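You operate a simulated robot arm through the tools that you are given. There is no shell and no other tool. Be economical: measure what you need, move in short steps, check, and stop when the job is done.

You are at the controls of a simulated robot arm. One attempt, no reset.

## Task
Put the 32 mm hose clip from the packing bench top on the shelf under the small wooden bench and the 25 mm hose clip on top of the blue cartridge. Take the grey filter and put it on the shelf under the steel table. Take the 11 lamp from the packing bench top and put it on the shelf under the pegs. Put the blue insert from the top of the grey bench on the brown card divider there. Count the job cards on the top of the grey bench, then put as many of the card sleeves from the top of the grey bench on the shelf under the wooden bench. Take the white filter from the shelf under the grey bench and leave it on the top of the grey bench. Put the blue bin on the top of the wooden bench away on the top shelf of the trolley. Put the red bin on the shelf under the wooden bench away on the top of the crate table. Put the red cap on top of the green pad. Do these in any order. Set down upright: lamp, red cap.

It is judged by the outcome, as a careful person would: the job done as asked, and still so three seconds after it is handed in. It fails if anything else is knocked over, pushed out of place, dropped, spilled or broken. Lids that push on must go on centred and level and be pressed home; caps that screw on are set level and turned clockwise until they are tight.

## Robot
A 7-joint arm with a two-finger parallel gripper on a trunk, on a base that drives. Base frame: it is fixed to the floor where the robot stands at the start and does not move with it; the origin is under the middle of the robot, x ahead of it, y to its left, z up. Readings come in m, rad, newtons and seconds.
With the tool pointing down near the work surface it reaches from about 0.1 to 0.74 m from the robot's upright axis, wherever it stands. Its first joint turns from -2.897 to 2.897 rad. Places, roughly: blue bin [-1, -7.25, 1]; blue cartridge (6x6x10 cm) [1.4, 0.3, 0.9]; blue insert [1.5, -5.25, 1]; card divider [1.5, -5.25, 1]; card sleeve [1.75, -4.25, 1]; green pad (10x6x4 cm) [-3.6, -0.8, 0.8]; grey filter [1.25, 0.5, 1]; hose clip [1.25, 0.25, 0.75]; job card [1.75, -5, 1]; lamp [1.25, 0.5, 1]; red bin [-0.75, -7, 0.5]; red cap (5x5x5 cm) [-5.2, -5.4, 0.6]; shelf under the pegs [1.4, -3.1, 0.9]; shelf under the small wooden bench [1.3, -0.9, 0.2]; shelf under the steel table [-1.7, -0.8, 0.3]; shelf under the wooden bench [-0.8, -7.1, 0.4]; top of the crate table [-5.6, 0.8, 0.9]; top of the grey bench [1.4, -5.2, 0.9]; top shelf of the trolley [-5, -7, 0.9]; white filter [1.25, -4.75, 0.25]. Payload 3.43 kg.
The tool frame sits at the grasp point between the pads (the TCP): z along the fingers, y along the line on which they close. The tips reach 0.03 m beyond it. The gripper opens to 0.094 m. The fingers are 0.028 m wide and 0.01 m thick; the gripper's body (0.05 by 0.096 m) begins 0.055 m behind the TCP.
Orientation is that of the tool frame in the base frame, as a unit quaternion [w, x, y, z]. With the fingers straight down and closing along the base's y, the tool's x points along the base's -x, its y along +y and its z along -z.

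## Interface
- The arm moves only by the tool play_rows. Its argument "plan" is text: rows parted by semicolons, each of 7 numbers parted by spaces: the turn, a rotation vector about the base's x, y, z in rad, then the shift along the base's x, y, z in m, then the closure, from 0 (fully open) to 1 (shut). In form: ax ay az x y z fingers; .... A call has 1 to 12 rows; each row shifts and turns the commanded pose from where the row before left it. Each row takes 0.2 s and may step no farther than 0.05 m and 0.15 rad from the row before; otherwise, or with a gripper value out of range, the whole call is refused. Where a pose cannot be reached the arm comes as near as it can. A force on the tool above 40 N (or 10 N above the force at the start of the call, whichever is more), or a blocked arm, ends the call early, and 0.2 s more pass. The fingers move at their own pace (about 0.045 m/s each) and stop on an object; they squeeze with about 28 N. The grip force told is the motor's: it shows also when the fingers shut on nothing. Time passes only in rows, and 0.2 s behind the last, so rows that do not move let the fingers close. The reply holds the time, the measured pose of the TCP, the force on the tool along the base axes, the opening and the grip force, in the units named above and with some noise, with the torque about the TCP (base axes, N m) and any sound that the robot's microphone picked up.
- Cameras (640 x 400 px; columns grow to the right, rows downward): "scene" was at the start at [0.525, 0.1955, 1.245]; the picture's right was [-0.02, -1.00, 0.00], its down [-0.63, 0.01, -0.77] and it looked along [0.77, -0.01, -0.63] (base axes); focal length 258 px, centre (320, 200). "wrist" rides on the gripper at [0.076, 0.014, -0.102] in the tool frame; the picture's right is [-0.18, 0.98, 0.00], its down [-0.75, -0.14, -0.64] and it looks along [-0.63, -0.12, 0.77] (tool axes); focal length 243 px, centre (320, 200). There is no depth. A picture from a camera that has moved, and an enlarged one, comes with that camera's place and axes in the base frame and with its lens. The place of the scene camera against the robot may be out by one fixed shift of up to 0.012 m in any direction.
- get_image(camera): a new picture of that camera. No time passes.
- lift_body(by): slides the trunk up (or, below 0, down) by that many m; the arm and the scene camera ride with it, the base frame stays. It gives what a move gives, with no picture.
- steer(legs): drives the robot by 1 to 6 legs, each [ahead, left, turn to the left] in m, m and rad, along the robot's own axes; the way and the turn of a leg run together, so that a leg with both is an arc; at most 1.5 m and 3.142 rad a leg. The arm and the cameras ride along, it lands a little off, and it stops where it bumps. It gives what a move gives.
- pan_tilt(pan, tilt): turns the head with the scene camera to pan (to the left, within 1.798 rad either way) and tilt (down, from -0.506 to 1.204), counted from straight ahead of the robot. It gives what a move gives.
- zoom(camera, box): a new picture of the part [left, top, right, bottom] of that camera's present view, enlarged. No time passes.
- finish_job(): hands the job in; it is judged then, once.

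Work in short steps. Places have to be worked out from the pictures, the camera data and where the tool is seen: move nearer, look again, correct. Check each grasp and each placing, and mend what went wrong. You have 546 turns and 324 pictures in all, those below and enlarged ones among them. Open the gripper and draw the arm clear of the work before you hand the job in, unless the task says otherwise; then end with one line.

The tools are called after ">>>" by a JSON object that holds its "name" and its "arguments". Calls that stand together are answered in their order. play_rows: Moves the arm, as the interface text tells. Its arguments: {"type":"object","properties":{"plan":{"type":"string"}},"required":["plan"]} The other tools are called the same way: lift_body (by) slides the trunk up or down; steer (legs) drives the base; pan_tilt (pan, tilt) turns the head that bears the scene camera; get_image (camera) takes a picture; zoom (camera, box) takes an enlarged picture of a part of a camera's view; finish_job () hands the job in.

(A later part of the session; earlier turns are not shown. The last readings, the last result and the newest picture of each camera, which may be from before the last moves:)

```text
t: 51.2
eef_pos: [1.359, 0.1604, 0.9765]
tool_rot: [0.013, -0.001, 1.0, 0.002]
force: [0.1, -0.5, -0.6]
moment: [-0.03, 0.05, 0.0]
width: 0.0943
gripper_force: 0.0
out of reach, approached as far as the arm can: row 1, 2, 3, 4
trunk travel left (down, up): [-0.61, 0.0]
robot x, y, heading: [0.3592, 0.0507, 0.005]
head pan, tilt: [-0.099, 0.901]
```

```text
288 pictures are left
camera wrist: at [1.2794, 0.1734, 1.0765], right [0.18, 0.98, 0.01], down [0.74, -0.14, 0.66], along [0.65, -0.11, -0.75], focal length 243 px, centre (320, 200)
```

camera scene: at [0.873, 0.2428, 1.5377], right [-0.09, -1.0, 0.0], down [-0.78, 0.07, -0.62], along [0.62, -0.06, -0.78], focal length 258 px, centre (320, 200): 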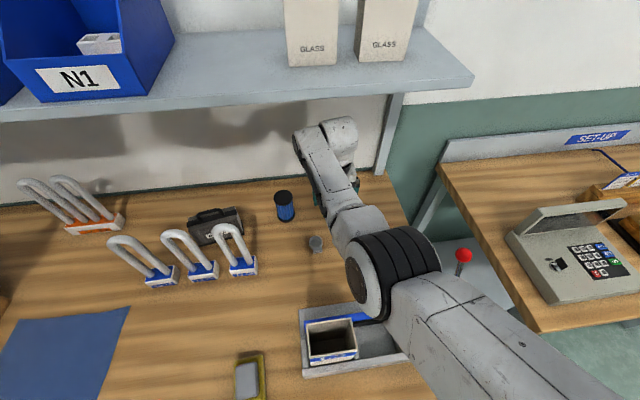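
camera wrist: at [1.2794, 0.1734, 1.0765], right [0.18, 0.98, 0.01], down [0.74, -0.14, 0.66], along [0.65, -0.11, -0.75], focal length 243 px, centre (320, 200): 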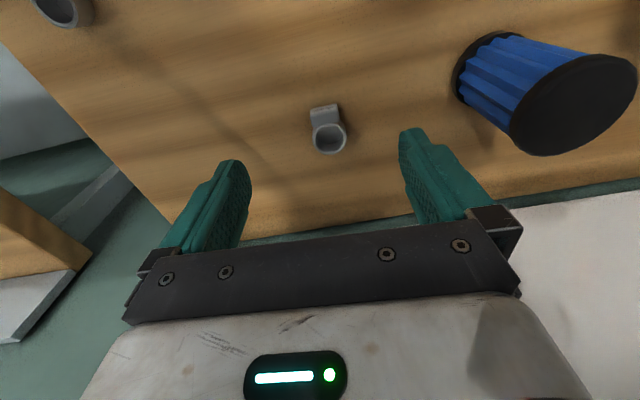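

That is beyond reach from here. I'll draw the hand back, drive 0.07 m nearer, and retry.

>>> {"name": "play_rows", "arguments": {"plan": "0 0 0 -0.03 0 0.03 0;0 0 0 -0.03 0 0.03 0;0 0 0 0 0 0.0 0"}}

>>> {"name": "steer", "arguments": {"legs": [[0.07, 0.0, 0]]}}

>>> {"name": "get_image", "arguments": {"camera": "scene"}}

```text
t: 52.0
eef_pos: [1.298, 0.1594, 1.0364]
tool_rot: [-0.001, -0.001, 1.0, -0.001]
force: [0.1, 0.1, -0.1]
moment: [-0.01, -0.01, 0.01]
width: 0.0937
gripper_force: 0.0
trunk travel left (down, up): [-0.61, 0.0]
robot x, y, heading: [0.3572, 0.0491, 0.006]
head pan, tilt: [-0.099, 0.901]
```

```text
t: 53.0
eef_pos: [1.3694, 0.1606, 1.0374]
tool_rot: [0.001, -0.003, 1.0, -0.002]
force: [0.8, -0.2, -0.1]
moment: [0.01, -0.01, 0.02]
width: 0.0939
gripper_force: 0.1
trunk travel left (down, up): [-0.61, 0.0]
robot x, y, heading: [0.4313, 0.0558, 0.01]
head pan, tilt: [-0.099, 0.901]
```

```text
287 pictures are left
camera scene: at [0.9436, 0.2435, 1.5377], right [-0.09, -1.0, 0.0], down [-0.78, 0.07, -0.62], along [0.62, -0.06, -0.78], focal length 258 px, centre (320, 200)
```

scene: 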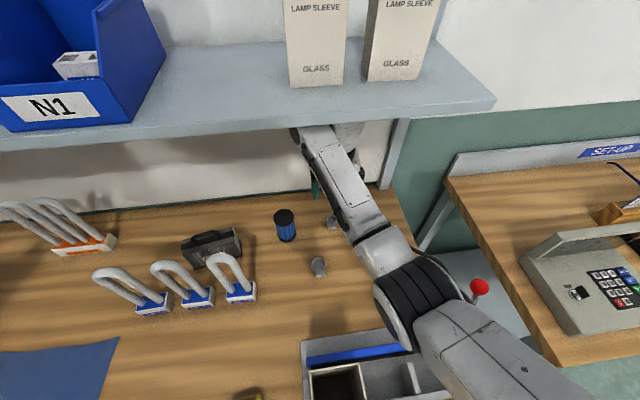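

Now over the clip. I'll lower in steps and check the view before the last part.

>>> {"name": "play_rows", "arguments": {"plan": "0 0 0 0.006 0.002 -0.035 0;0 0 0 0.006 0.002 -0.035 0;0 0 0 0 0 -0.035 0"}}

>>> {"name": "get_image", "arguments": {"camera": "wrist"}}

```text
t: 53.8
eef_pos: [1.382, 0.1648, 0.9319]
tool_rot: [0.001, -0.002, 1.0, -0.001]
force: [-0.8, -0.7, -0.3]
moment: [0.03, 0.0, 0.01]
width: 0.0939
gripper_force: 0.2
trunk travel left (down, up): [-0.61, 0.0]
robot x, y, heading: [0.427, 0.0524, 0.006]
head pan, tilt: [-0.099, 0.901]
```

```text
286 pictures are left
camera wrist: at [1.3045, 0.179, 1.0337], right [0.18, 0.98, 0.0], down [0.75, -0.14, 0.64], along [0.63, -0.12, -0.77], focal length 243 px, centre (320, 200)
```

wrist: 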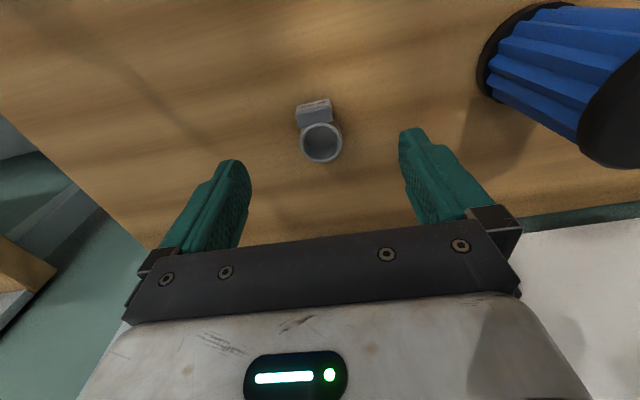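

Ring centre is at (1.385, 0.164): well aligned. Lowering to z≈0.886 and closing.

>>> {"name": "play_rows", "arguments": {"plan": "0 0 0 0.002 0 -0.023 0;0 0 0 0 0 -0.023 0;0 0 0 0 0 0 1;0 0 0 0 0 0 1;0 0 0 0 0 0 1;0 0 0 0 0 0 1;0 0 0 0 0 0 1;0 0 0 0 0 0 1"}}

>>> {"name": "get_image", "arguments": {"camera": "wrist"}}

```text
t: 55.6
eef_pos: [1.3836, 0.1659, 0.8845]
tool_rot: [0.002, -0.003, 1.0, -0.001]
force: [0.0, 0.8, 0.2]
moment: [0.01, 0.02, -0.02]
width: 0.0317
gripper_force: 28.3
trunk travel left (down, up): [-0.61, 0.0]
robot x, y, heading: [0.4288, 0.053, 0.006]
head pan, tilt: [-0.099, 0.901]
```

```text
285 pictures are left
camera wrist: at [1.3063, 0.1788, 0.9876], right [0.18, 0.98, 0.0], down [0.75, -0.14, 0.64], along [0.63, -0.12, -0.77], focal length 243 px, centre (320, 200)
```

wrist: 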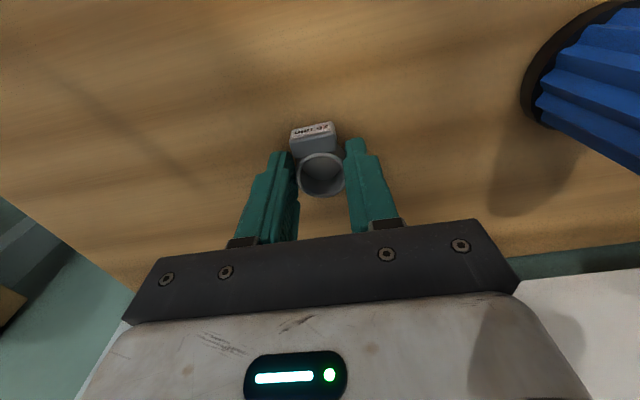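

Clip gripped (31.7 mm wide). I'll lift it to z≈1.03 and move toward the cartridge, then look.

>>> {"name": "play_rows", "arguments": {"plan": "0 0 0 0 0 0.04 1;0 0 0 0 0 0.04 1;0 0 0 0 0 0.04 1;0 0 0 0 0 0.025 1;0 0 0 -0.01 0.03 0 1;0 0 0 -0.01 0.03 0 1"}}

>>> {"name": "get_image", "arguments": {"camera": "wrist"}}

>>> {"name": "get_image", "arguments": {"camera": "scene"}}

```text
t: 57.0
eef_pos: [1.363, 0.2244, 1.0298]
tool_rot: [0.0, -0.003, 1.0, -0.001]
force: [-0.2, 0.4, -0.3]
moment: [0.02, 0.04, -0.01]
width: 0.0314
gripper_force: 27.6
trunk travel left (down, up): [-0.61, 0.0]
robot x, y, heading: [0.4313, 0.0498, 0.011]
head pan, tilt: [-0.099, 0.901]
```

```text
284 pictures are left
camera wrist: at [1.2866, 0.2378, 1.1326], right [0.18, 0.98, 0.0], down [0.75, -0.14, 0.64], along [0.63, -0.12, -0.77], focal length 243 px, centre (320, 200)
```

wrist: 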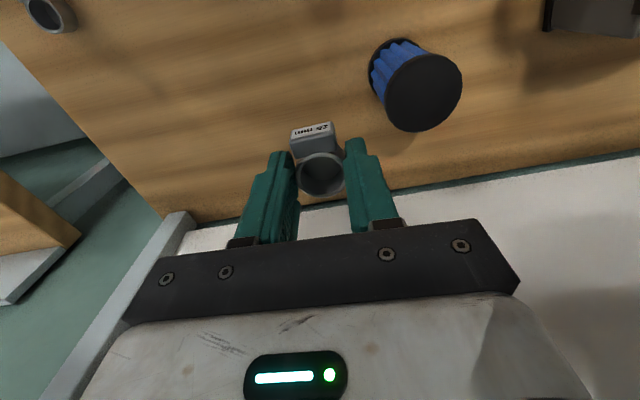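

```text
283 pictures are left
camera scene: at [0.9437, 0.2433, 1.5377], right [-0.09, -1.0, 0.0], down [-0.78, 0.07, -0.62], along [0.62, -0.06, -0.78], focal length 258 px, centre (320, 200)
```

scene: 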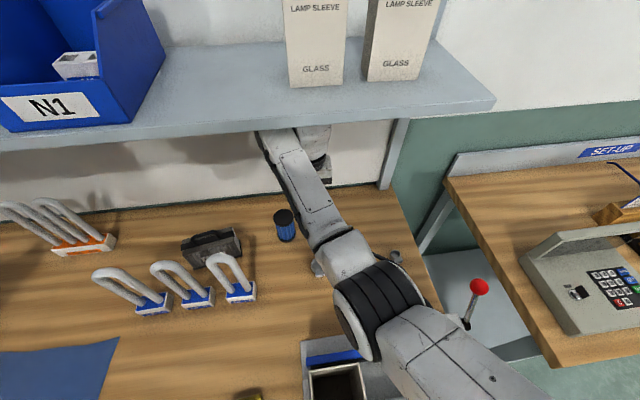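

Cartridge top centre is about (1.350, 0.300). I'll move over it at height and look again before lowering.

>>> {"name": "play_rows", "arguments": {"plan": "0 0 0 -0.003 0.025 0 1;0 0 0 -0.003 0.025 0 1;0 0 0 -0.003 0.025 0 1;0 0 0 0 0 0 1"}}

>>> {"name": "get_image", "arguments": {"camera": "wrist"}}

>>> {"name": "get_image", "arguments": {"camera": "scene"}}

```text
t: 58.0
eef_pos: [1.3539, 0.2993, 1.0314]
tool_rot: [0.001, -0.002, 1.0, -0.001]
force: [-1.7, -1.1, -0.6]
moment: [-0.01, 0.02, 0.02]
width: 0.0315
gripper_force: 27.5
trunk travel left (down, up): [-0.61, 0.0]
robot x, y, heading: [0.4304, 0.0488, 0.009]
head pan, tilt: [-0.099, 0.901]
```

```text
282 pictures are left
camera wrist: at [1.2772, 0.3132, 1.1334], right [0.18, 0.98, 0.0], down [0.75, -0.14, 0.64], along [0.63, -0.12, -0.77], focal length 243 px, centre (320, 200)
```

wrist: 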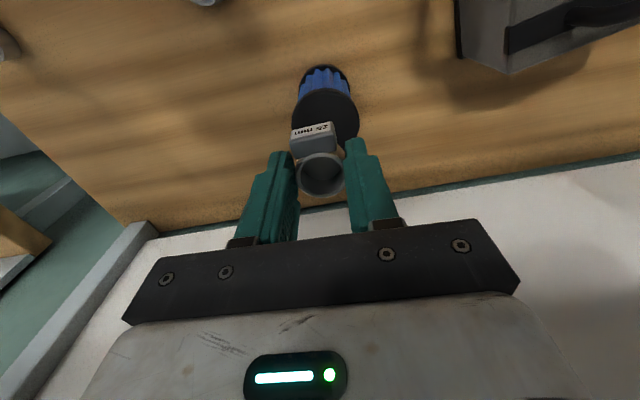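

```text
281 pictures are left
camera scene: at [0.9436, 0.2436, 1.5377], right [-0.09, -1.0, 0.0], down [-0.78, 0.07, -0.62], along [0.62, -0.06, -0.78], focal length 258 px, centre (320, 200)
```

scene: 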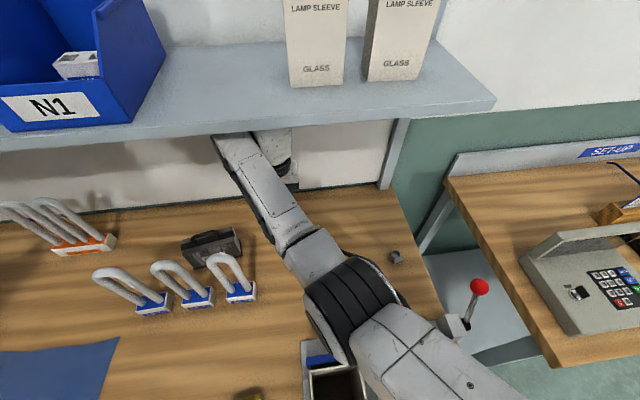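

Well aligned (cartridge ≈(1.35,0.303)). Lowering gently until contact.

>>> {"name": "play_rows", "arguments": {"plan": "0 0 0 0 0.003 -0.02 1;0 0 0 0 0 -0.015 1;0 0 0 0 0 -0.006 1;0 0 0 0 0 0 1"}}

>>> {"name": "get_image", "arguments": {"camera": "wrist"}}

```text
t: 59.0
eef_pos: [1.3534, 0.3016, 0.9892]
tool_rot: [0.001, -0.003, 1.0, -0.001]
force: [0.6, -0.2, 0.4]
moment: [0.04, 0.01, -0.03]
width: 0.0314
gripper_force: 28.4
trunk travel left (down, up): [-0.61, 0.0]
robot x, y, heading: [0.4314, 0.0547, 0.007]
head pan, tilt: [-0.099, 0.901]
```

```text
280 pictures are left
camera wrist: at [1.2769, 0.3159, 1.0917], right [0.18, 0.98, 0.0], down [0.75, -0.14, 0.64], along [0.63, -0.12, -0.77], focal length 243 px, centre (320, 200)
```

wrist: 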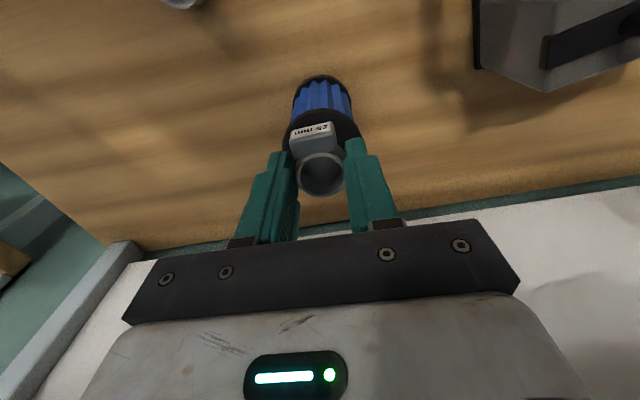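

Position agrees. A few more mm down to touch.

>>> {"name": "play_rows", "arguments": {"plan": "0 0 0 0 0 -0.003 1;0 0 0 0 0 -0.002 1;0 0 0 0 0 0 1"}}

```text
t: 59.8
eef_pos: [1.354, 0.302, 0.9844]
tool_rot: [0.0, -0.004, 1.0, -0.001]
force: [0.3, 0.0, -0.5]
moment: [0.01, -0.01, 0.02]
width: 0.0316
gripper_force: 27.5
trunk travel left (down, up): [-0.61, 0.0]
robot x, y, heading: [0.4293, 0.0536, 0.007]
head pan, tilt: [-0.099, 0.901]
```

>>> {"name": "play_rows", "arguments": {"plan": "0 0 0 0 0 -0.002 1;0 0 0 0 0 -0.002 1;0 0 0 0 0 0 1"}}

```text
t: 60.6
eef_pos: [1.3544, 0.3026, 0.9826]
tool_rot: [0.001, -0.004, 1.0, -0.001]
force: [-1.9, -0.6, 11.8]
moment: [-0.03, 0.19, 0.0]
width: 0.0312
gripper_force: 28.0
trunk travel left (down, up): [-0.61, 0.0]
robot x, y, heading: [0.4298, 0.0501, 0.013]
head pan, tilt: [-0.099, 0.901]
```

Contact at 11.8 N: the clip is on the cartridge. Opening and lifting straight up.

>>> {"name": "play_rows", "arguments": {"plan": "0 0 0 0 0 0.001 0.4;0 0 0 0 0 0.0 0.4;0 0 0 0 0 0 0.4;0 0 0 0 0 0.02 0.4;0 0 0 0 0 0.02 0.4"}}

>>> {"name": "get_image", "arguments": {"camera": "wrist"}}

```text
t: 61.8
eef_pos: [1.3535, 0.3031, 1.0224]
tool_rot: [0.001, -0.003, 1.0, 0.0]
force: [-0.3, 0.1, -0.6]
moment: [0.04, 0.0, 0.0]
width: 0.0566
gripper_force: 0.1
trunk travel left (down, up): [-0.61, 0.0]
robot x, y, heading: [0.4291, 0.0508, 0.004]
head pan, tilt: [-0.099, 0.901]
```

```text
279 pictures are left
camera wrist: at [1.2766, 0.3164, 1.1242], right [0.18, 0.98, 0.0], down [0.75, -0.14, 0.64], along [0.63, -0.12, -0.77], focal length 243 px, centre (320, 200)
```

wrist: 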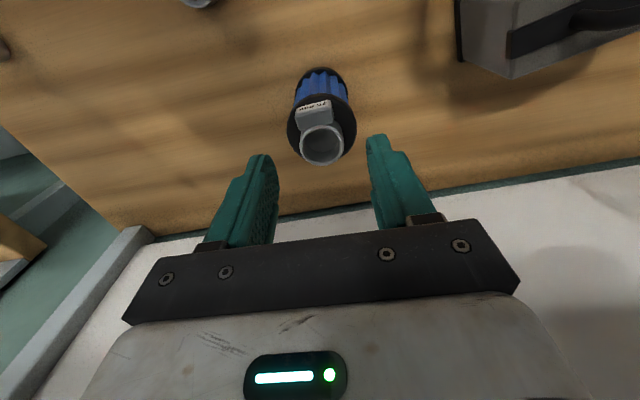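

The 25 mm clip sits on the cartridge. For the 32 mm clip I'll drive the base back rather than fold the arm, so the elbow does not swing into the lamps.

>>> {"name": "steer", "arguments": {"legs": [[-0.12, -0.04, 0]]}}

>>> {"name": "play_rows", "arguments": {"plan": "0 0 0 0 -0.025 0 0;0 0 0 0 -0.025 0 0;0 0 0 0 0 -0.03 0;0 0 0 0 0 -0.02 0"}}

>>> {"name": "get_image", "arguments": {"camera": "wrist"}}

>>> {"name": "get_image", "arguments": {"camera": "scene"}}

```text
t: 63.1
eef_pos: [1.2322, 0.2625, 1.0203]
tool_rot: [0.001, -0.003, 1.0, 0.0]
force: [-0.5, -0.5, -1.0]
moment: [0.04, 0.0, 0.01]
width: 0.0566
gripper_force: 0.0
trunk travel left (down, up): [-0.61, 0.0]
robot x, y, heading: [0.3085, 0.0101, 0.004]
head pan, tilt: [-0.099, 0.901]
```

```text
t: 64.1
eef_pos: [1.2325, 0.2128, 0.9709]
tool_rot: [0.001, -0.003, 1.0, -0.001]
force: [-0.1, 0.2, 0.0]
moment: [0.0, 0.02, 0.01]
width: 0.0942
gripper_force: 0.1
trunk travel left (down, up): [-0.61, 0.0]
robot x, y, heading: [0.3082, 0.0109, 0.003]
head pan, tilt: [-0.099, 0.901]
```

```text
278 pictures are left
camera wrist: at [1.1561, 0.2263, 1.0741], right [0.18, 0.98, 0.0], down [0.75, -0.14, 0.64], along [0.63, -0.12, -0.77], focal length 243 px, centre (320, 200)
```

wrist: 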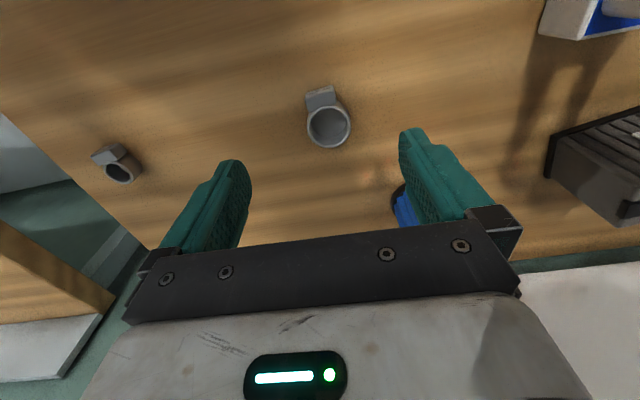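

```text
277 pictures are left
camera scene: at [0.8228, 0.2029, 1.5378], right [-0.09, -1.0, 0.0], down [-0.78, 0.07, -0.62], along [0.62, -0.06, -0.78], focal length 258 px, centre (320, 200)
```

scene: 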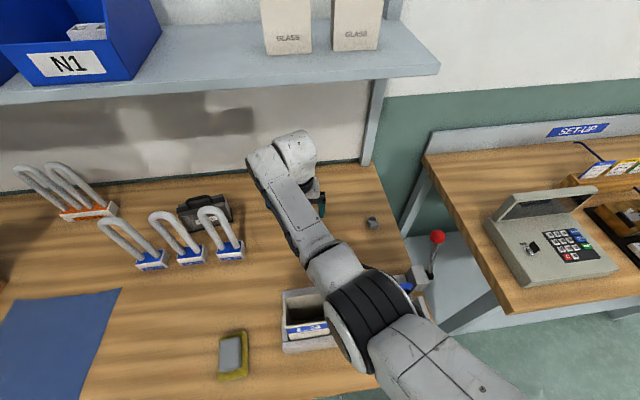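

Clip centre ≈(1.240, 0.218). The elbow is close above the L3 sleeve, so I'll shift the base right 0.1 and the hand left to match.

>>> {"name": "steer", "arguments": {"legs": [[0.0, -0.1, 0]]}}

>>> {"name": "play_rows", "arguments": {"plan": "0 0 0 0.002 0.035 0 0;0 0 0 0.002 0.035 0 0;0 0 0 0.003 0.035 0 0;0 0 0 0 0 -0.02 0"}}

>>> {"name": "get_image", "arguments": {"camera": "wrist"}}

>>> {"name": "get_image", "arguments": {"camera": "scene"}}

```text
t: 65.2
eef_pos: [1.2337, 0.1119, 0.972]
tool_rot: [0.001, -0.002, 1.0, -0.002]
force: [-0.4, 0.5, 0.9]
moment: [0.01, -0.02, 0.02]
width: 0.0937
gripper_force: 0.1
trunk travel left (down, up): [-0.61, 0.0]
robot x, y, heading: [0.3099, -0.0895, 0.005]
head pan, tilt: [-0.099, 0.901]
```

```text
t: 66.2
eef_pos: [1.2436, 0.2113, 0.9774]
tool_rot: [0.007, -0.003, 1.0, 0.003]
force: [-0.3, 0.1, 0.4]
moment: [0.02, 0.01, -0.01]
width: 0.0939
gripper_force: 0.0
out of reach, approached as far as the arm can: row 3, 4
trunk travel left (down, up): [-0.61, 0.0]
robot x, y, heading: [0.3077, -0.0951, 0.011]
head pan, tilt: [-0.099, 0.901]
```

```text
276 pictures are left
camera wrist: at [1.1651, 0.2246, 1.0781], right [0.18, 0.98, 0.01], down [0.75, -0.14, 0.65], along [0.64, -0.11, -0.76], focal length 243 px, centre (320, 200)
```

wrist: 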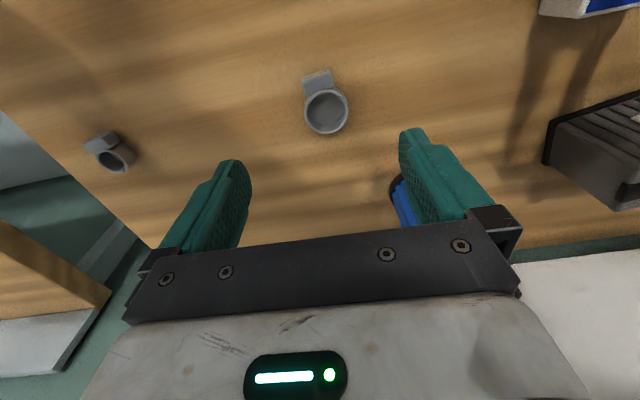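

```text
275 pictures are left
camera scene: at [0.8234, 0.1022, 1.5377], right [-0.09, -1.0, 0.0], down [-0.78, 0.07, -0.62], along [0.62, -0.06, -0.78], focal length 258 px, centre (320, 200)
```

scene: 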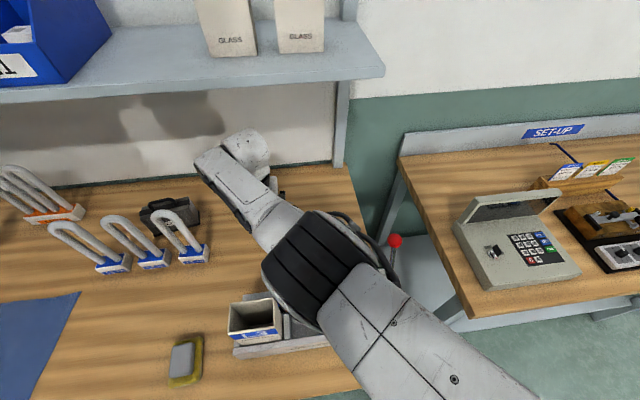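

The arm is nearly straight and clear of L3. I'll drive 0.04 ahead for reach, then lower onto the clip.

>>> {"name": "steer", "arguments": {"legs": [[0.045, 0.0, 0]]}}

>>> {"name": "play_rows", "arguments": {"plan": "0 0 0 -0.025 0.003 -0.02 0;0 0 0 -0.022 0.003 -0.02 0;0 0 0 0 0 -0.01 0"}}

>>> {"name": "get_image", "arguments": {"camera": "wrist"}}

>>> {"name": "get_image", "arguments": {"camera": "scene"}}

```text
t: 67.1
eef_pos: [1.2876, 0.2106, 0.9754]
tool_rot: [0.006, -0.005, 1.0, 0.003]
force: [-0.6, -1.0, 0.4]
moment: [0.0, 0.03, -0.03]
width: 0.0938
gripper_force: 0.0
trunk travel left (down, up): [-0.61, 0.0]
robot x, y, heading: [0.3563, -0.0892, 0.006]
head pan, tilt: [-0.099, 0.901]
```

```text
t: 67.9
eef_pos: [1.2416, 0.2179, 0.9259]
tool_rot: [0.007, -0.004, 1.0, 0.004]
force: [-0.7, 0.1, 0.3]
moment: [-0.03, 0.01, -0.04]
width: 0.0941
gripper_force: 0.2
trunk travel left (down, up): [-0.61, 0.0]
robot x, y, heading: [0.3546, -0.0872, 0.003]
head pan, tilt: [-0.099, 0.901]
```

```text
274 pictures are left
camera wrist: at [1.1638, 0.2307, 1.0278], right [0.18, 0.98, 0.01], down [0.75, -0.14, 0.65], along [0.64, -0.11, -0.76], focal length 243 px, centre (320, 200)
```

wrist: 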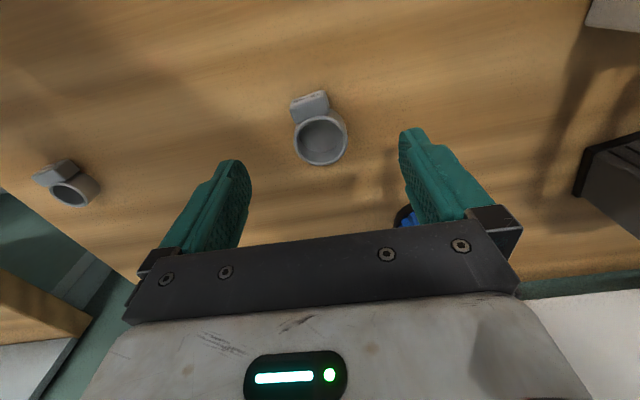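

```text
273 pictures are left
camera scene: at [0.8692, 0.1025, 1.5378], right [-0.09, -1.0, 0.0], down [-0.78, 0.07, -0.62], along [0.62, -0.06, -0.78], focal length 258 px, centre (320, 200)
```

scene: 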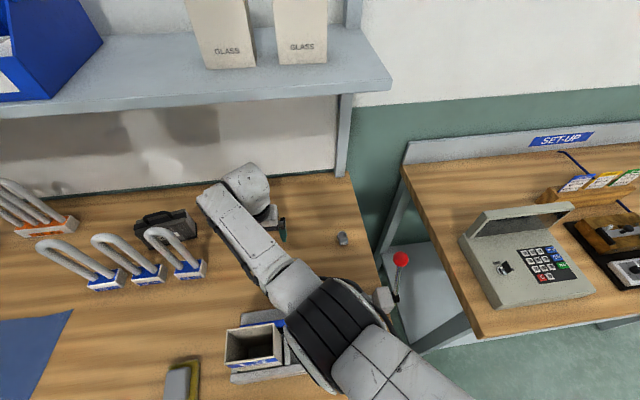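

Aligned over the 32 mm clip; the elbow is still just right of and above L3. Lowering the last 4 cm with arm motion, and closing.

>>> {"name": "play_rows", "arguments": {"plan": "0 0 0 0 0 -0.02 0;0 0 0 0 0 -0.02 0;0 0 0 0 0 0 1;0 0 0 0 0 0 1;0 0 0 0 0 0 1;0 0 0 0 0 0 1;0 0 0 0 0 0 1"}}

>>> {"name": "get_image", "arguments": {"camera": "scene"}}

```text
t: 69.5
eef_pos: [1.2405, 0.218, 0.8872]
tool_rot: [0.007, -0.004, 1.0, 0.004]
force: [0.0, -1.0, 1.1]
moment: [0.01, -0.02, -0.03]
width: 0.0381
gripper_force: 28.1
trunk travel left (down, up): [-0.61, 0.0]
robot x, y, heading: [0.3604, -0.091, 0.002]
head pan, tilt: [-0.099, 0.901]
```

```text
272 pictures are left
camera scene: at [0.8691, 0.1026, 1.5378], right [-0.09, -1.0, 0.0], down [-0.78, 0.07, -0.62], along [0.62, -0.06, -0.78], focal length 258 px, centre (320, 200)
```

scene: 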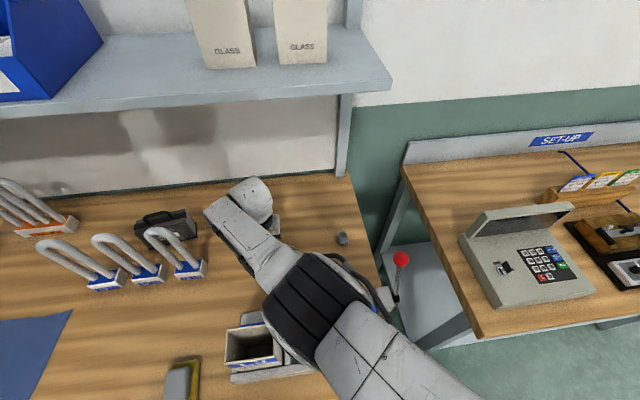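

Gripped (38 mm). I'll lift, swing right past the L3 sleeve, raise further and back away.

>>> {"name": "play_rows", "arguments": {"plan": "0 0 0 0 0 0.04 1;0 0 0 0 0 0.04 1;0 0 0 0 -0.02 0.04 1;0 0 0 -0.01 -0.03 0.03 1;0 0 0 -0.02 -0.035 0.02 1;0 0 0 -0.02 -0.035 0.02 1;0 0 0 -0.02 -0.035 0 1;0 0 0 0 -0.04 0 1"}}

>>> {"name": "get_image", "arguments": {"camera": "wrist"}}

>>> {"name": "get_image", "arguments": {"camera": "scene"}}

```text
t: 71.3
eef_pos: [1.1699, 0.0237, 1.0759]
tool_rot: [0.006, -0.005, 1.0, 0.002]
force: [-0.2, 0.1, 0.0]
moment: [0.03, 0.0, 0.03]
width: 0.038
gripper_force: 28.6
trunk travel left (down, up): [-0.61, 0.0]
robot x, y, heading: [0.3588, -0.0897, 0.004]
head pan, tilt: [-0.099, 0.901]
```

```text
271 pictures are left
camera wrist: at [1.0926, 0.0356, 1.1775], right [0.17, 0.98, 0.01], down [0.75, -0.14, 0.65], along [0.64, -0.11, -0.76], focal length 243 px, centre (320, 200)
```

wrist: 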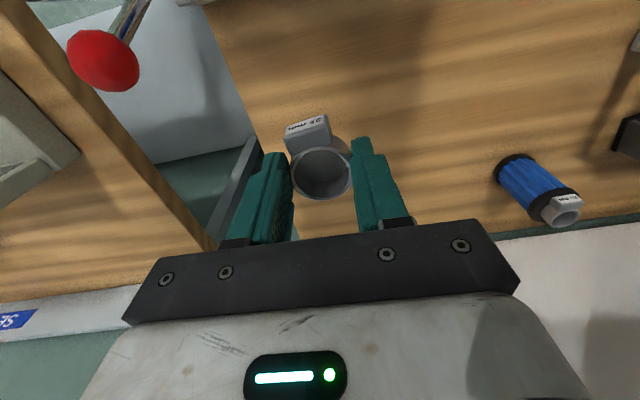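

```text
270 pictures are left
camera scene: at [0.869, 0.1028, 1.5377], right [-0.09, -1.0, 0.0], down [-0.78, 0.07, -0.62], along [0.62, -0.06, -0.78], focal length 258 px, centre (320, 200)
```

scene: 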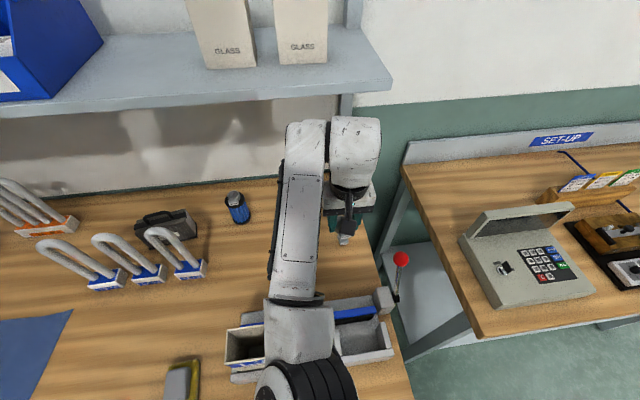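

The clip is secure and L3 undisturbed. Backing off, then driving right to stand in front of the small wooden bench.

>>> {"name": "steer", "arguments": {"legs": [[-0.55, 0.0, 0], [0.0, -0.8, 0]]}}

>>> {"name": "pan_tilt", "arguments": {"pan": 0.0, "tilt": 0.75}}

>>> {"name": "get_image", "arguments": {"camera": "scene"}}

```text
t: 78.4
eef_pos: [0.6213, -0.7743, 1.0759]
tool_rot: [0.006, -0.005, 1.0, 0.003]
force: [0.0, 0.3, 0.3]
moment: [0.03, 0.03, 0.02]
width: 0.0378
gripper_force: 28.1
trunk travel left (down, up): [-0.61, 0.0]
robot x, y, heading: [-0.1949, -0.8912, 0.006]
head pan, tilt: [-0.099, 0.901]
```

```text
t: 79.1
eef_pos: [0.6227, -0.7739, 1.0766]
tool_rot: [0.006, -0.005, 1.0, 0.004]
force: [-0.4, 0.2, 0.1]
moment: [-0.01, 0.03, -0.02]
width: 0.0378
gripper_force: 28.4
trunk travel left (down, up): [-0.61, 0.0]
robot x, y, heading: [-0.1925, -0.8912, 0.004]
head pan, tilt: [0.0, 0.75]
```

```text
269 pictures are left
camera scene: at [0.3283, -0.6876, 1.5496], right [0.01, -1.0, 0.0], down [-0.68, -0.01, -0.73], along [0.73, 0.01, -0.68], focal length 258 px, centre (320, 200)
```

scene: 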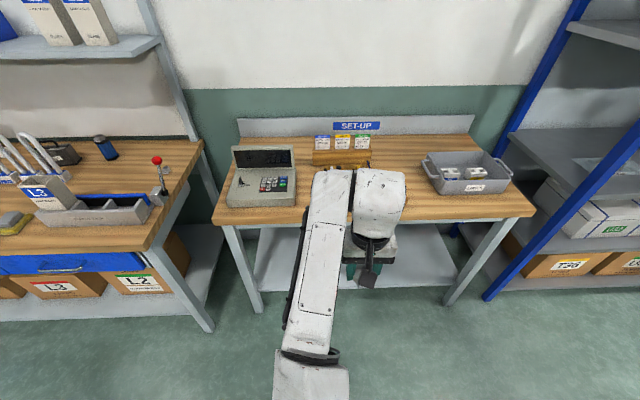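

The shelf under the small bench is empty, with its front at x≈1.04. I'll lower the trunk 0.5 m, lower the hand below the table top, then look.

>>> {"name": "lift_body", "arguments": {"by": -0.5}}

>>> {"name": "play_rows", "arguments": {"plan": "0 0 0 0 -0.01 -0.04 1;0 0 0 0 -0.01 -0.04 1;0 0 0 0 -0.01 -0.04 1;0 0 0 0 -0.01 -0.04 1;0 0 0 0 -0.01 -0.04 1;0 0 0 0 -0.01 -0.04 1"}}

>>> {"name": "get_image", "arguments": {"camera": "scene"}}

>>> {"name": "get_image", "arguments": {"camera": "wrist"}}

```text
refused: -0.5 is not a number from -0.4 to 0.4
```

```text
t: 80.5
eef_pos: [0.6215, -0.8334, 0.8347]
tool_rot: [0.006, -0.006, 1.0, 0.003]
force: [0.2, -0.1, -1.2]
moment: [-0.02, 0.01, 0.03]
width: 0.0377
gripper_force: 27.5
trunk travel left (down, up): [-0.61, 0.0]
robot x, y, heading: [-0.1924, -0.8899, 0.004]
head pan, tilt: [0.0, 0.75]
```

```text
268 pictures are left
camera scene: at [0.3282, -0.6876, 1.5497], right [0.01, -1.0, 0.0], down [-0.68, -0.01, -0.73], along [0.73, 0.01, -0.68], focal length 258 px, centre (320, 200)
```

scene: 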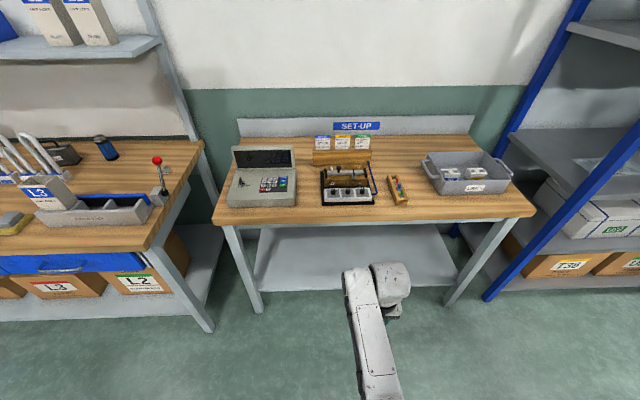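

```text
267 pictures are left
camera wrist: at [0.5437, -0.8209, 0.9368], right [0.17, 0.98, 0.01], down [0.75, -0.14, 0.65], along [0.64, -0.11, -0.76], focal length 243 px, centre (320, 200)
```

wrist: 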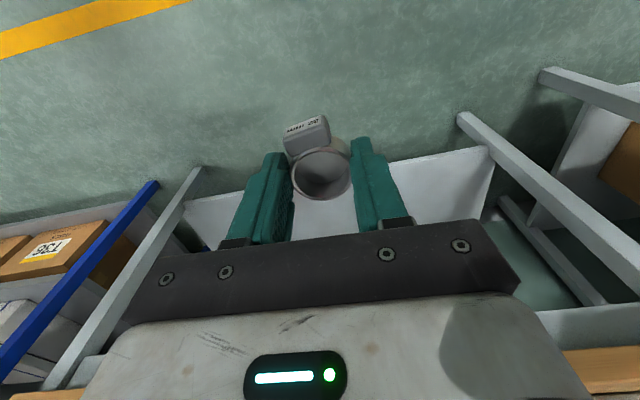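

Lifts are limited to 0.4 per call; I'll do it in two.

>>> {"name": "lift_body", "arguments": {"by": -0.4}}

>>> {"name": "lift_body", "arguments": {"by": -0.1}}

>>> {"name": "get_image", "arguments": {"camera": "scene"}}

>>> {"name": "get_image", "arguments": {"camera": "wrist"}}

```text
t: 84.3
eef_pos: [0.6214, -0.8334, 0.4364]
tool_rot: [0.006, -0.005, 1.0, 0.003]
force: [-0.3, -0.3, 0.9]
moment: [-0.01, 0.02, 0.03]
width: 0.0374
gripper_force: 28.3
trunk travel left (down, up): [-0.21, 0.4]
robot x, y, heading: [-0.1937, -0.8889, 0.009]
head pan, tilt: [0.0, 0.75]
```

```text
t: 85.6
eef_pos: [0.6215, -0.8335, 0.3355]
tool_rot: [0.006, -0.005, 1.0, 0.003]
force: [-0.3, -0.1, 0.1]
moment: [-0.01, -0.03, 0.0]
width: 0.0376
gripper_force: 27.6
trunk travel left (down, up): [-0.11, 0.5]
robot x, y, heading: [-0.1936, -0.8862, 0.009]
head pan, tilt: [0.0, 0.75]
```

```text
266 pictures are left
camera scene: at [0.3282, -0.6877, 1.0497], right [0.01, -1.0, 0.0], down [-0.68, -0.01, -0.73], along [0.73, 0.01, -0.68], focal length 258 px, centre (320, 200)
```

scene: 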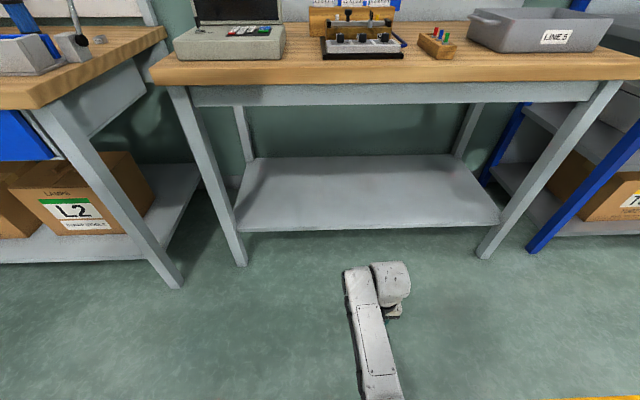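

```text
265 pictures are left
camera wrist: at [0.5437, -0.8211, 0.4373], right [0.17, 0.98, 0.01], down [0.75, -0.14, 0.65], along [0.64, -0.11, -0.76], focal length 243 px, centre (320, 200)
```

wrist: 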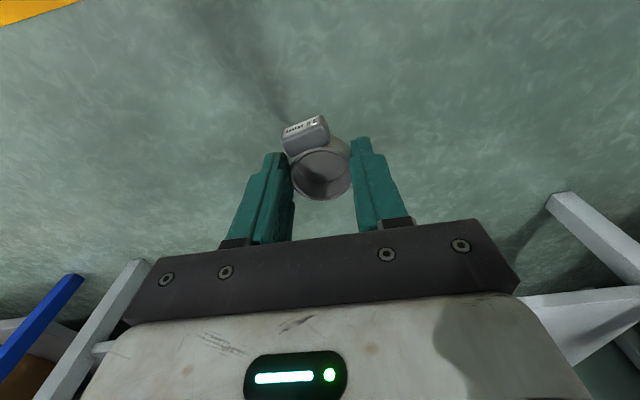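

The shelf top is at z≈0.27 with front edge x≈1.0; apron bottom at z≈0.77. I'll raise the hand slightly and drive in 0.5 m.

>>> {"name": "play_rows", "arguments": {"plan": "0 0 0 0 0 0.04 1"}}

>>> {"name": "steer", "arguments": {"legs": [[0.52, 0.0, 0]]}}

>>> {"name": "get_image", "arguments": {"camera": "wrist"}}

>>> {"name": "get_image", "arguments": {"camera": "scene"}}

```text
t: 86.0
eef_pos: [0.6206, -0.833, 0.3754]
tool_rot: [0.005, -0.006, 1.0, 0.003]
force: [-0.6, -0.8, -0.5]
moment: [0.01, -0.02, -0.04]
width: 0.0375
gripper_force: 27.6
trunk travel left (down, up): [-0.11, 0.5]
robot x, y, heading: [-0.1941, -0.8914, 0.011]
head pan, tilt: [0.0, 0.75]
```

```text
t: 89.1
eef_pos: [1.143, -0.8254, 0.3753]
tool_rot: [0.005, -0.007, 1.0, 0.004]
force: [-0.7, 0.5, -0.6]
moment: [0.02, 0.02, 0.03]
width: 0.0375
gripper_force: 28.0
trunk travel left (down, up): [-0.11, 0.5]
robot x, y, heading: [0.3337, -0.8842, 0.015]
head pan, tilt: [0.0, 0.75]
```

```text
264 pictures are left
camera wrist: at [1.0656, -0.8129, 0.4769], right [0.17, 0.99, 0.01], down [0.75, -0.13, 0.65], along [0.64, -0.1, -0.76], focal length 243 px, centre (320, 200)
```

wrist: 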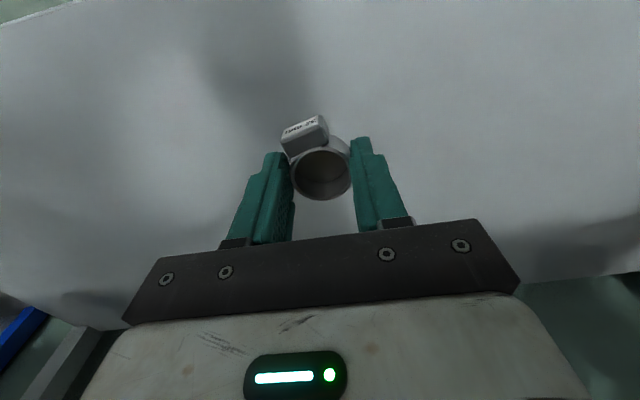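

```text
263 pictures are left
camera scene: at [0.8501, -0.6805, 1.0497], right [0.01, -1.0, 0.0], down [-0.68, -0.01, -0.73], along [0.73, 0.01, -0.68], focal length 258 px, centre (320, 200)
```

scene: 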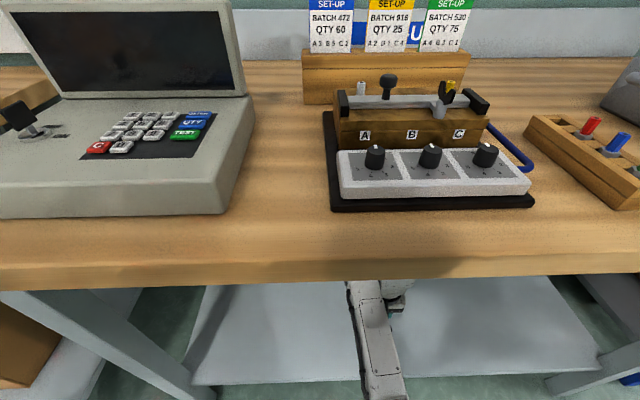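

Over the shelf. Lowering toward expected contact at TCP z≈0.30.

>>> {"name": "play_rows", "arguments": {"plan": "0 0 0 0 0 -0.03 1;0 0 0 0 0 -0.03 1;0 0 0 0 0 -0.005 1;0 0 0 0 0 0 1"}}

>>> {"name": "get_image", "arguments": {"camera": "wrist"}}

```text
t: 90.1
eef_pos: [1.1435, -0.8248, 0.3102]
tool_rot: [0.007, -0.008, 1.0, 0.003]
force: [-0.8, 0.4, -0.3]
moment: [0.0, -0.02, 0.03]
width: 0.0374
gripper_force: 28.4
trunk travel left (down, up): [-0.11, 0.5]
robot x, y, heading: [0.3288, -0.8825, 0.01]
head pan, tilt: [0.0, 0.75]
```

```text
262 pictures are left
camera wrist: at [1.0654, -0.8126, 0.4117], right [0.17, 0.99, 0.01], down [0.75, -0.13, 0.65], along [0.64, -0.1, -0.76], focal length 243 px, centre (320, 200)
```

wrist: 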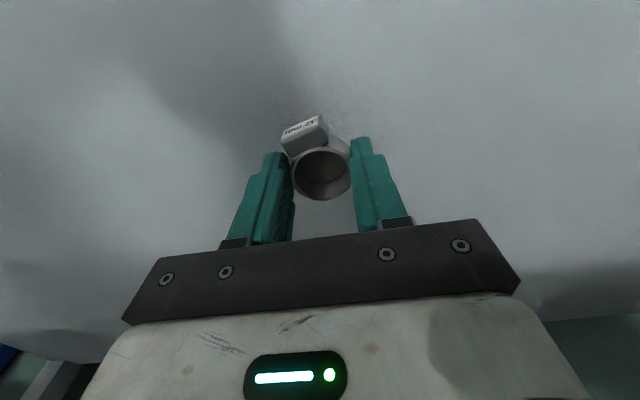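

>>> {"name": "play_rows", "arguments": {"plan": "0 0 0 0 0 -0.004 1;0 0 0 0 0 -0.004 1;0 0 0 0 0 -0.004 1;0 0 0 0 0 -0.004 1;0 0 0 0 0 -0.004 1;0 0 0 0 0 -0.004 1;0 0 0 0 0 -0.004 1;0 0 0 0 0 0 1"}}

```text
t: 91.9
eef_pos: [1.143, -0.8253, 0.2828]
tool_rot: [0.007, -0.007, 1.0, 0.004]
force: [-0.2, 0.3, -1.7]
moment: [0.06, -0.01, -0.02]
width: 0.0375
gripper_force: 28.2
trunk travel left (down, up): [-0.11, 0.5]
robot x, y, heading: [0.3307, -0.8826, 0.015]
head pan, tilt: [0.0, 0.75]
```

No contact yet at 0.283; continuing in small guarded steps.

>>> {"name": "play_rows", "arguments": {"plan": "0 0 0 0 0 -0.004 1;0 0 0 0 0 -0.004 1;0 0 0 0 0 -0.004 1;0 0 0 0 0 -0.004 1;0 0 0 0 0 -0.004 1;0 0 0 0 0 -0.004 1;0 0 0 0 0 -0.004 1;0 0 0 0 0 -0.004 1;0 0 0 0 0 -0.004 1;0 0 0 0 0 -0.004 1"}}

```text
t: 92.6
eef_pos: [1.1475, -0.8228, 0.2788]
tool_rot: [0.009, -0.008, 1.0, 0.003]
force: [-6.1, -1.0, 20.0]
moment: [-0.09, 0.08, -0.03]
width: 0.0374
gripper_force: 28.1
trunk travel left (down, up): [-0.11, 0.5]
robot x, y, heading: [0.3295, -0.8822, 0.007]
head pan, tilt: [0.0, 0.75]
stopped in row 3: the force on the tool passed its limit at 48 N (the readings are from after the stop); the commanded pose is now the measured one
```

Contact at 0.279. Raise 1 mm to relax, open and lift.

>>> {"name": "play_rows", "arguments": {"plan": "0 0 0 0 0 0.002 1;0 0 0 0 0 0 0.3;0 0 0 0 0 0.0 0.3;0 0 0 0 0 0 0.3;0 0 0 0 0 0.025 0.3;0 0 0 0 0 0.025 0.3;0 0 0 0 0 0.03 0.3"}}

>>> {"name": "get_image", "arguments": {"camera": "wrist"}}

```text
t: 94.2
eef_pos: [1.1463, -0.8244, 0.3588]
tool_rot: [0.008, -0.008, 1.0, 0.002]
force: [0.1, -0.1, 0.6]
moment: [0.02, -0.01, 0.02]
width: 0.0658
gripper_force: 0.1
trunk travel left (down, up): [-0.11, 0.5]
robot x, y, heading: [0.3297, -0.885, 0.014]
head pan, tilt: [0.0, 0.75]
```

```text
261 pictures are left
camera wrist: at [1.0678, -0.8129, 0.4599], right [0.17, 0.99, 0.01], down [0.75, -0.13, 0.65], along [0.64, -0.1, -0.76], focal length 243 px, centre (320, 200)
```

wrist: 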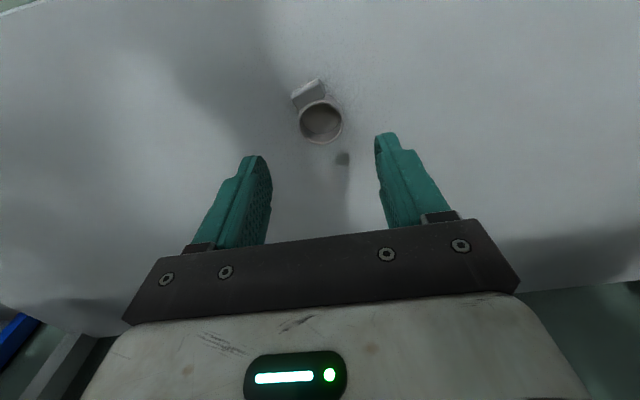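

The 32 mm clip is on the shelf. Backing out, raising the trunk, and driving left to the lamps.

>>> {"name": "steer", "arguments": {"legs": [[-0.55, 0.0, 0]]}}

>>> {"name": "lift_body", "arguments": {"by": 0.4}}

>>> {"name": "lift_body", "arguments": {"by": 0.1}}

>>> {"name": "play_rows", "arguments": {"plan": "0 0 0 0 0 0.04 0;0 0 0 0 0 0.04 0;0 0 0 0 0 0.04 0;0 0 0 0 0 0.04 0;0 0 0 0 0 0.04 0;0 0 0 0 0 0.04 0;0 0 0 0 0 0.02 0"}}

>>> {"name": "steer", "arguments": {"legs": [[0.0, 1.22, 0]]}}

>>> {"name": "get_image", "arguments": {"camera": "scene"}}

```text
t: 97.3
eef_pos: [0.5975, -0.8329, 0.359]
tool_rot: [0.008, -0.007, 1.0, 0.003]
force: [0.4, 1.0, 0.4]
moment: [0.02, 0.0, 0.0]
width: 0.0658
gripper_force: 0.1
trunk travel left (down, up): [-0.11, 0.5]
robot x, y, heading: [-0.2214, -0.8907, 0.006]
head pan, tilt: [0.0, 0.75]
```

```text
t: 101.2
eef_pos: [0.5979, -0.8314, 0.7591]
tool_rot: [0.008, -0.007, 1.0, 0.002]
force: [-1.1, 1.1, -0.5]
moment: [-0.02, 0.01, -0.02]
width: 0.0659
gripper_force: 0.1
trunk travel left (down, up): [-0.51, 0.1]
robot x, y, heading: [-0.2181, -0.8885, 0.01]
head pan, tilt: [0.0, 0.75]
```

```text
t: 102.5
eef_pos: [0.5972, -0.8317, 0.8585]
tool_rot: [0.008, -0.007, 1.0, 0.003]
force: [-0.7, 0.5, -1.0]
moment: [-0.05, -0.01, 0.01]
width: 0.0657
gripper_force: 0.0
trunk travel left (down, up): [-0.61, 0.0]
robot x, y, heading: [-0.2218, -0.8926, 0.011]
head pan, tilt: [0.0, 0.75]
```

```text
t: 104.1
eef_pos: [0.5978, -0.8322, 1.1197]
tool_rot: [0.007, -0.007, 1.0, 0.004]
force: [0.5, -0.6, -0.3]
moment: [0.03, 0.0, -0.01]
width: 0.0941
gripper_force: 0.0
out of reach, approached as far as the arm can: row 4
trunk travel left (down, up): [-0.61, 0.0]
robot x, y, heading: [-0.2186, -0.8906, 0.014]
head pan, tilt: [0.0, 0.75]
```

```text
t: 110.3
eef_pos: [0.5843, 0.397, 1.1188]
tool_rot: [0.008, -0.009, 1.0, 0.003]
force: [0.7, 0.3, 0.0]
moment: [-0.03, 0.02, -0.02]
width: 0.0939
gripper_force: 0.0
trunk travel left (down, up): [-0.61, 0.0]
robot x, y, heading: [-0.2362, 0.3416, 0.013]
head pan, tilt: [0.0, 0.75]
```

```text
260 pictures are left
camera scene: at [0.2873, 0.5408, 1.5497], right [0.01, -1.0, 0.0], down [-0.68, -0.01, -0.73], along [0.73, 0.01, -0.68], focal length 258 px, centre (320, 200)
```

scene: 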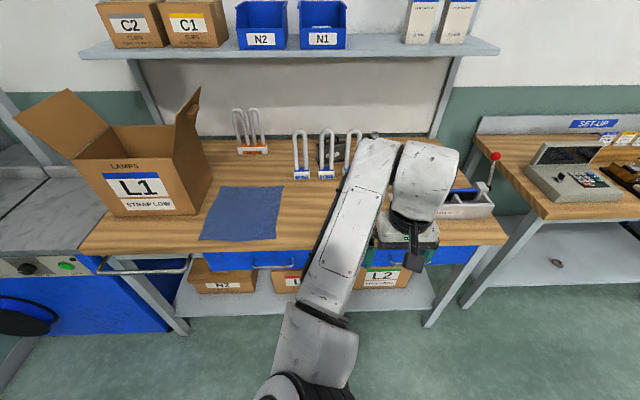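

Clear view of the lamps. I'll drive in so the hand is just short of lamp L2 and look with the wrist camera.

>>> {"name": "steer", "arguments": {"legs": [[0.48, 0.12, 0]]}}

>>> {"name": "get_image", "arguments": {"camera": "wrist"}}

>>> {"name": "get_image", "arguments": {"camera": "scene"}}

```text
t: 113.2
eef_pos: [1.0624, 0.5207, 1.1202]
tool_rot: [0.008, -0.007, 1.0, 0.002]
force: [0.5, -0.3, 0.5]
moment: [0.0, 0.01, 0.03]
width: 0.0937
gripper_force: 0.1
trunk travel left (down, up): [-0.61, 0.0]
robot x, y, heading: [0.2467, 0.4645, 0.007]
head pan, tilt: [0.0, 0.75]
```

```text
259 pictures are left
camera wrist: at [0.9845, 0.5334, 1.22], right [0.17, 0.99, 0.01], down [0.74, -0.13, 0.65], along [0.65, -0.1, -0.76], focal length 243 px, centre (320, 200)
```

wrist: 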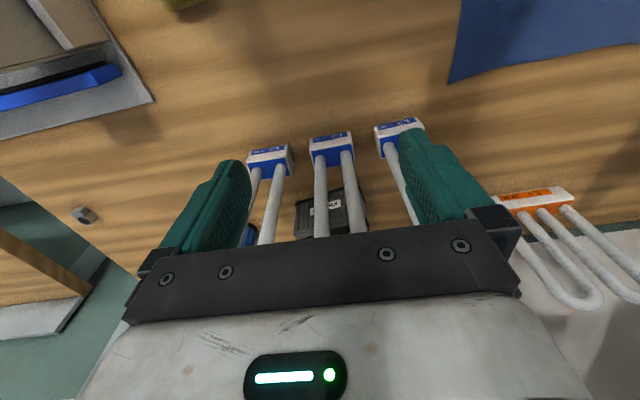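

```text
258 pictures are left
camera scene: at [0.7663, 0.666, 1.5497], right [0.01, -1.0, 0.0], down [-0.68, -0.01, -0.73], along [0.73, 0.01, -0.68], focal length 258 px, centre (320, 200)
```

scene: 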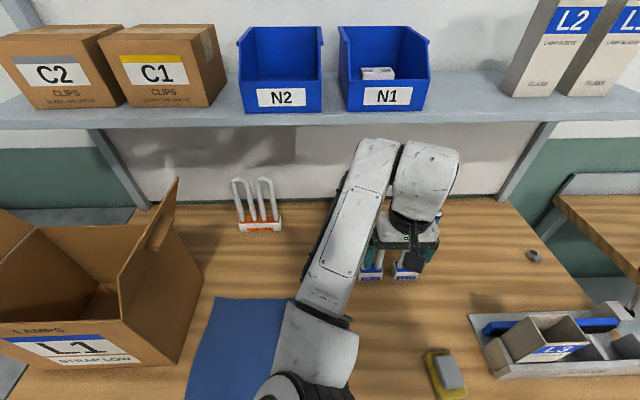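

L2 stands at about (1.195, 0.522), tube tops z≈1.067. I'll lower to z=1.03 here and slide forward with the fingers straddling the U of L2.

>>> {"name": "play_rows", "arguments": {"plan": "0 0 0 0 0.001 -0.045 0.1;0 0 0 0 0 -0.045 0.1;0 0 0 0.03 0 0 0.1;0 0 0 0.03 0 0 0.1"}}

>>> {"name": "get_image", "arguments": {"camera": "wrist"}}

```text
t: 114.2
eef_pos: [1.1229, 0.5228, 1.0271]
tool_rot: [0.008, -0.007, 1.0, 0.003]
force: [0.0, -0.6, 0.2]
moment: [0.04, 0.0, 0.02]
width: 0.0844
gripper_force: 0.1
trunk travel left (down, up): [-0.61, 0.0]
robot x, y, heading: [0.2484, 0.4633, 0.012]
head pan, tilt: [0.0, 0.75]
```

```text
257 pictures are left
camera wrist: at [1.0444, 0.5354, 1.1292], right [0.17, 0.99, 0.01], down [0.74, -0.14, 0.65], along [0.65, -0.1, -0.76], focal length 243 px, centre (320, 200)
```

wrist: 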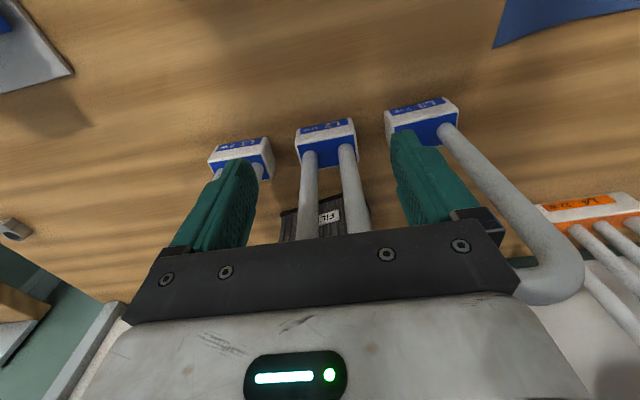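

L2's legs run centred between the fingers; U plane x≈1.183. Moving forward 0.06 and closing gently.

>>> {"name": "play_rows", "arguments": {"plan": "0 0 0 0.03 0 0 0.1;0 0 0 0.03 0 0 0.1;0 0 0 0 0 0 0.1"}}

>>> {"name": "get_image", "arguments": {"camera": "wrist"}}

>>> {"name": "get_image", "arguments": {"camera": "scene"}}

```text
t: 115.0
eef_pos: [1.183, 0.523, 1.0294]
tool_rot: [0.008, -0.007, 1.0, 0.003]
force: [0.0, -0.8, -0.3]
moment: [0.0, 0.04, 0.01]
width: 0.0847
gripper_force: 0.0
trunk travel left (down, up): [-0.61, 0.0]
robot x, y, heading: [0.2433, 0.4644, 0.008]
head pan, tilt: [0.0, 0.75]
```

```text
256 pictures are left
camera wrist: at [1.1046, 0.5345, 1.1296], right [0.17, 0.99, 0.01], down [0.74, -0.13, 0.65], along [0.65, -0.11, -0.76], focal length 243 px, centre (320, 200)
```

wrist: 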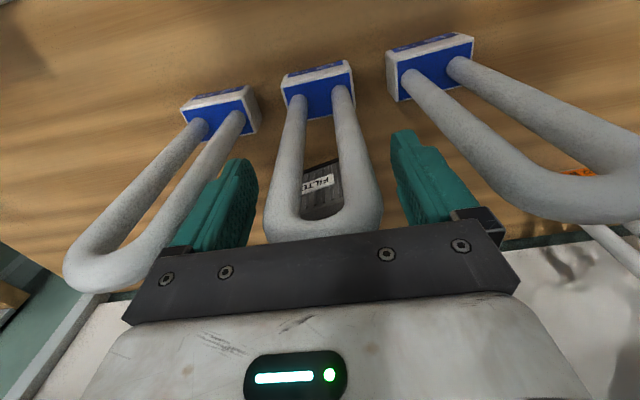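

```text
255 pictures are left
camera scene: at [0.7665, 0.6659, 1.5496], right [0.01, -1.0, 0.0], down [-0.68, -0.01, -0.73], along [0.73, 0.01, -0.68], focal length 258 px, centre (320, 200)
```

scene: 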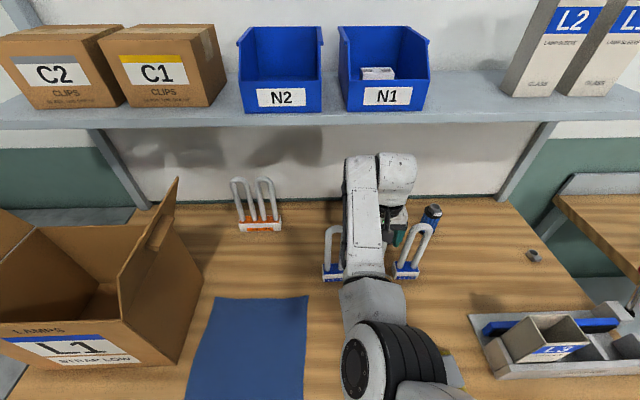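

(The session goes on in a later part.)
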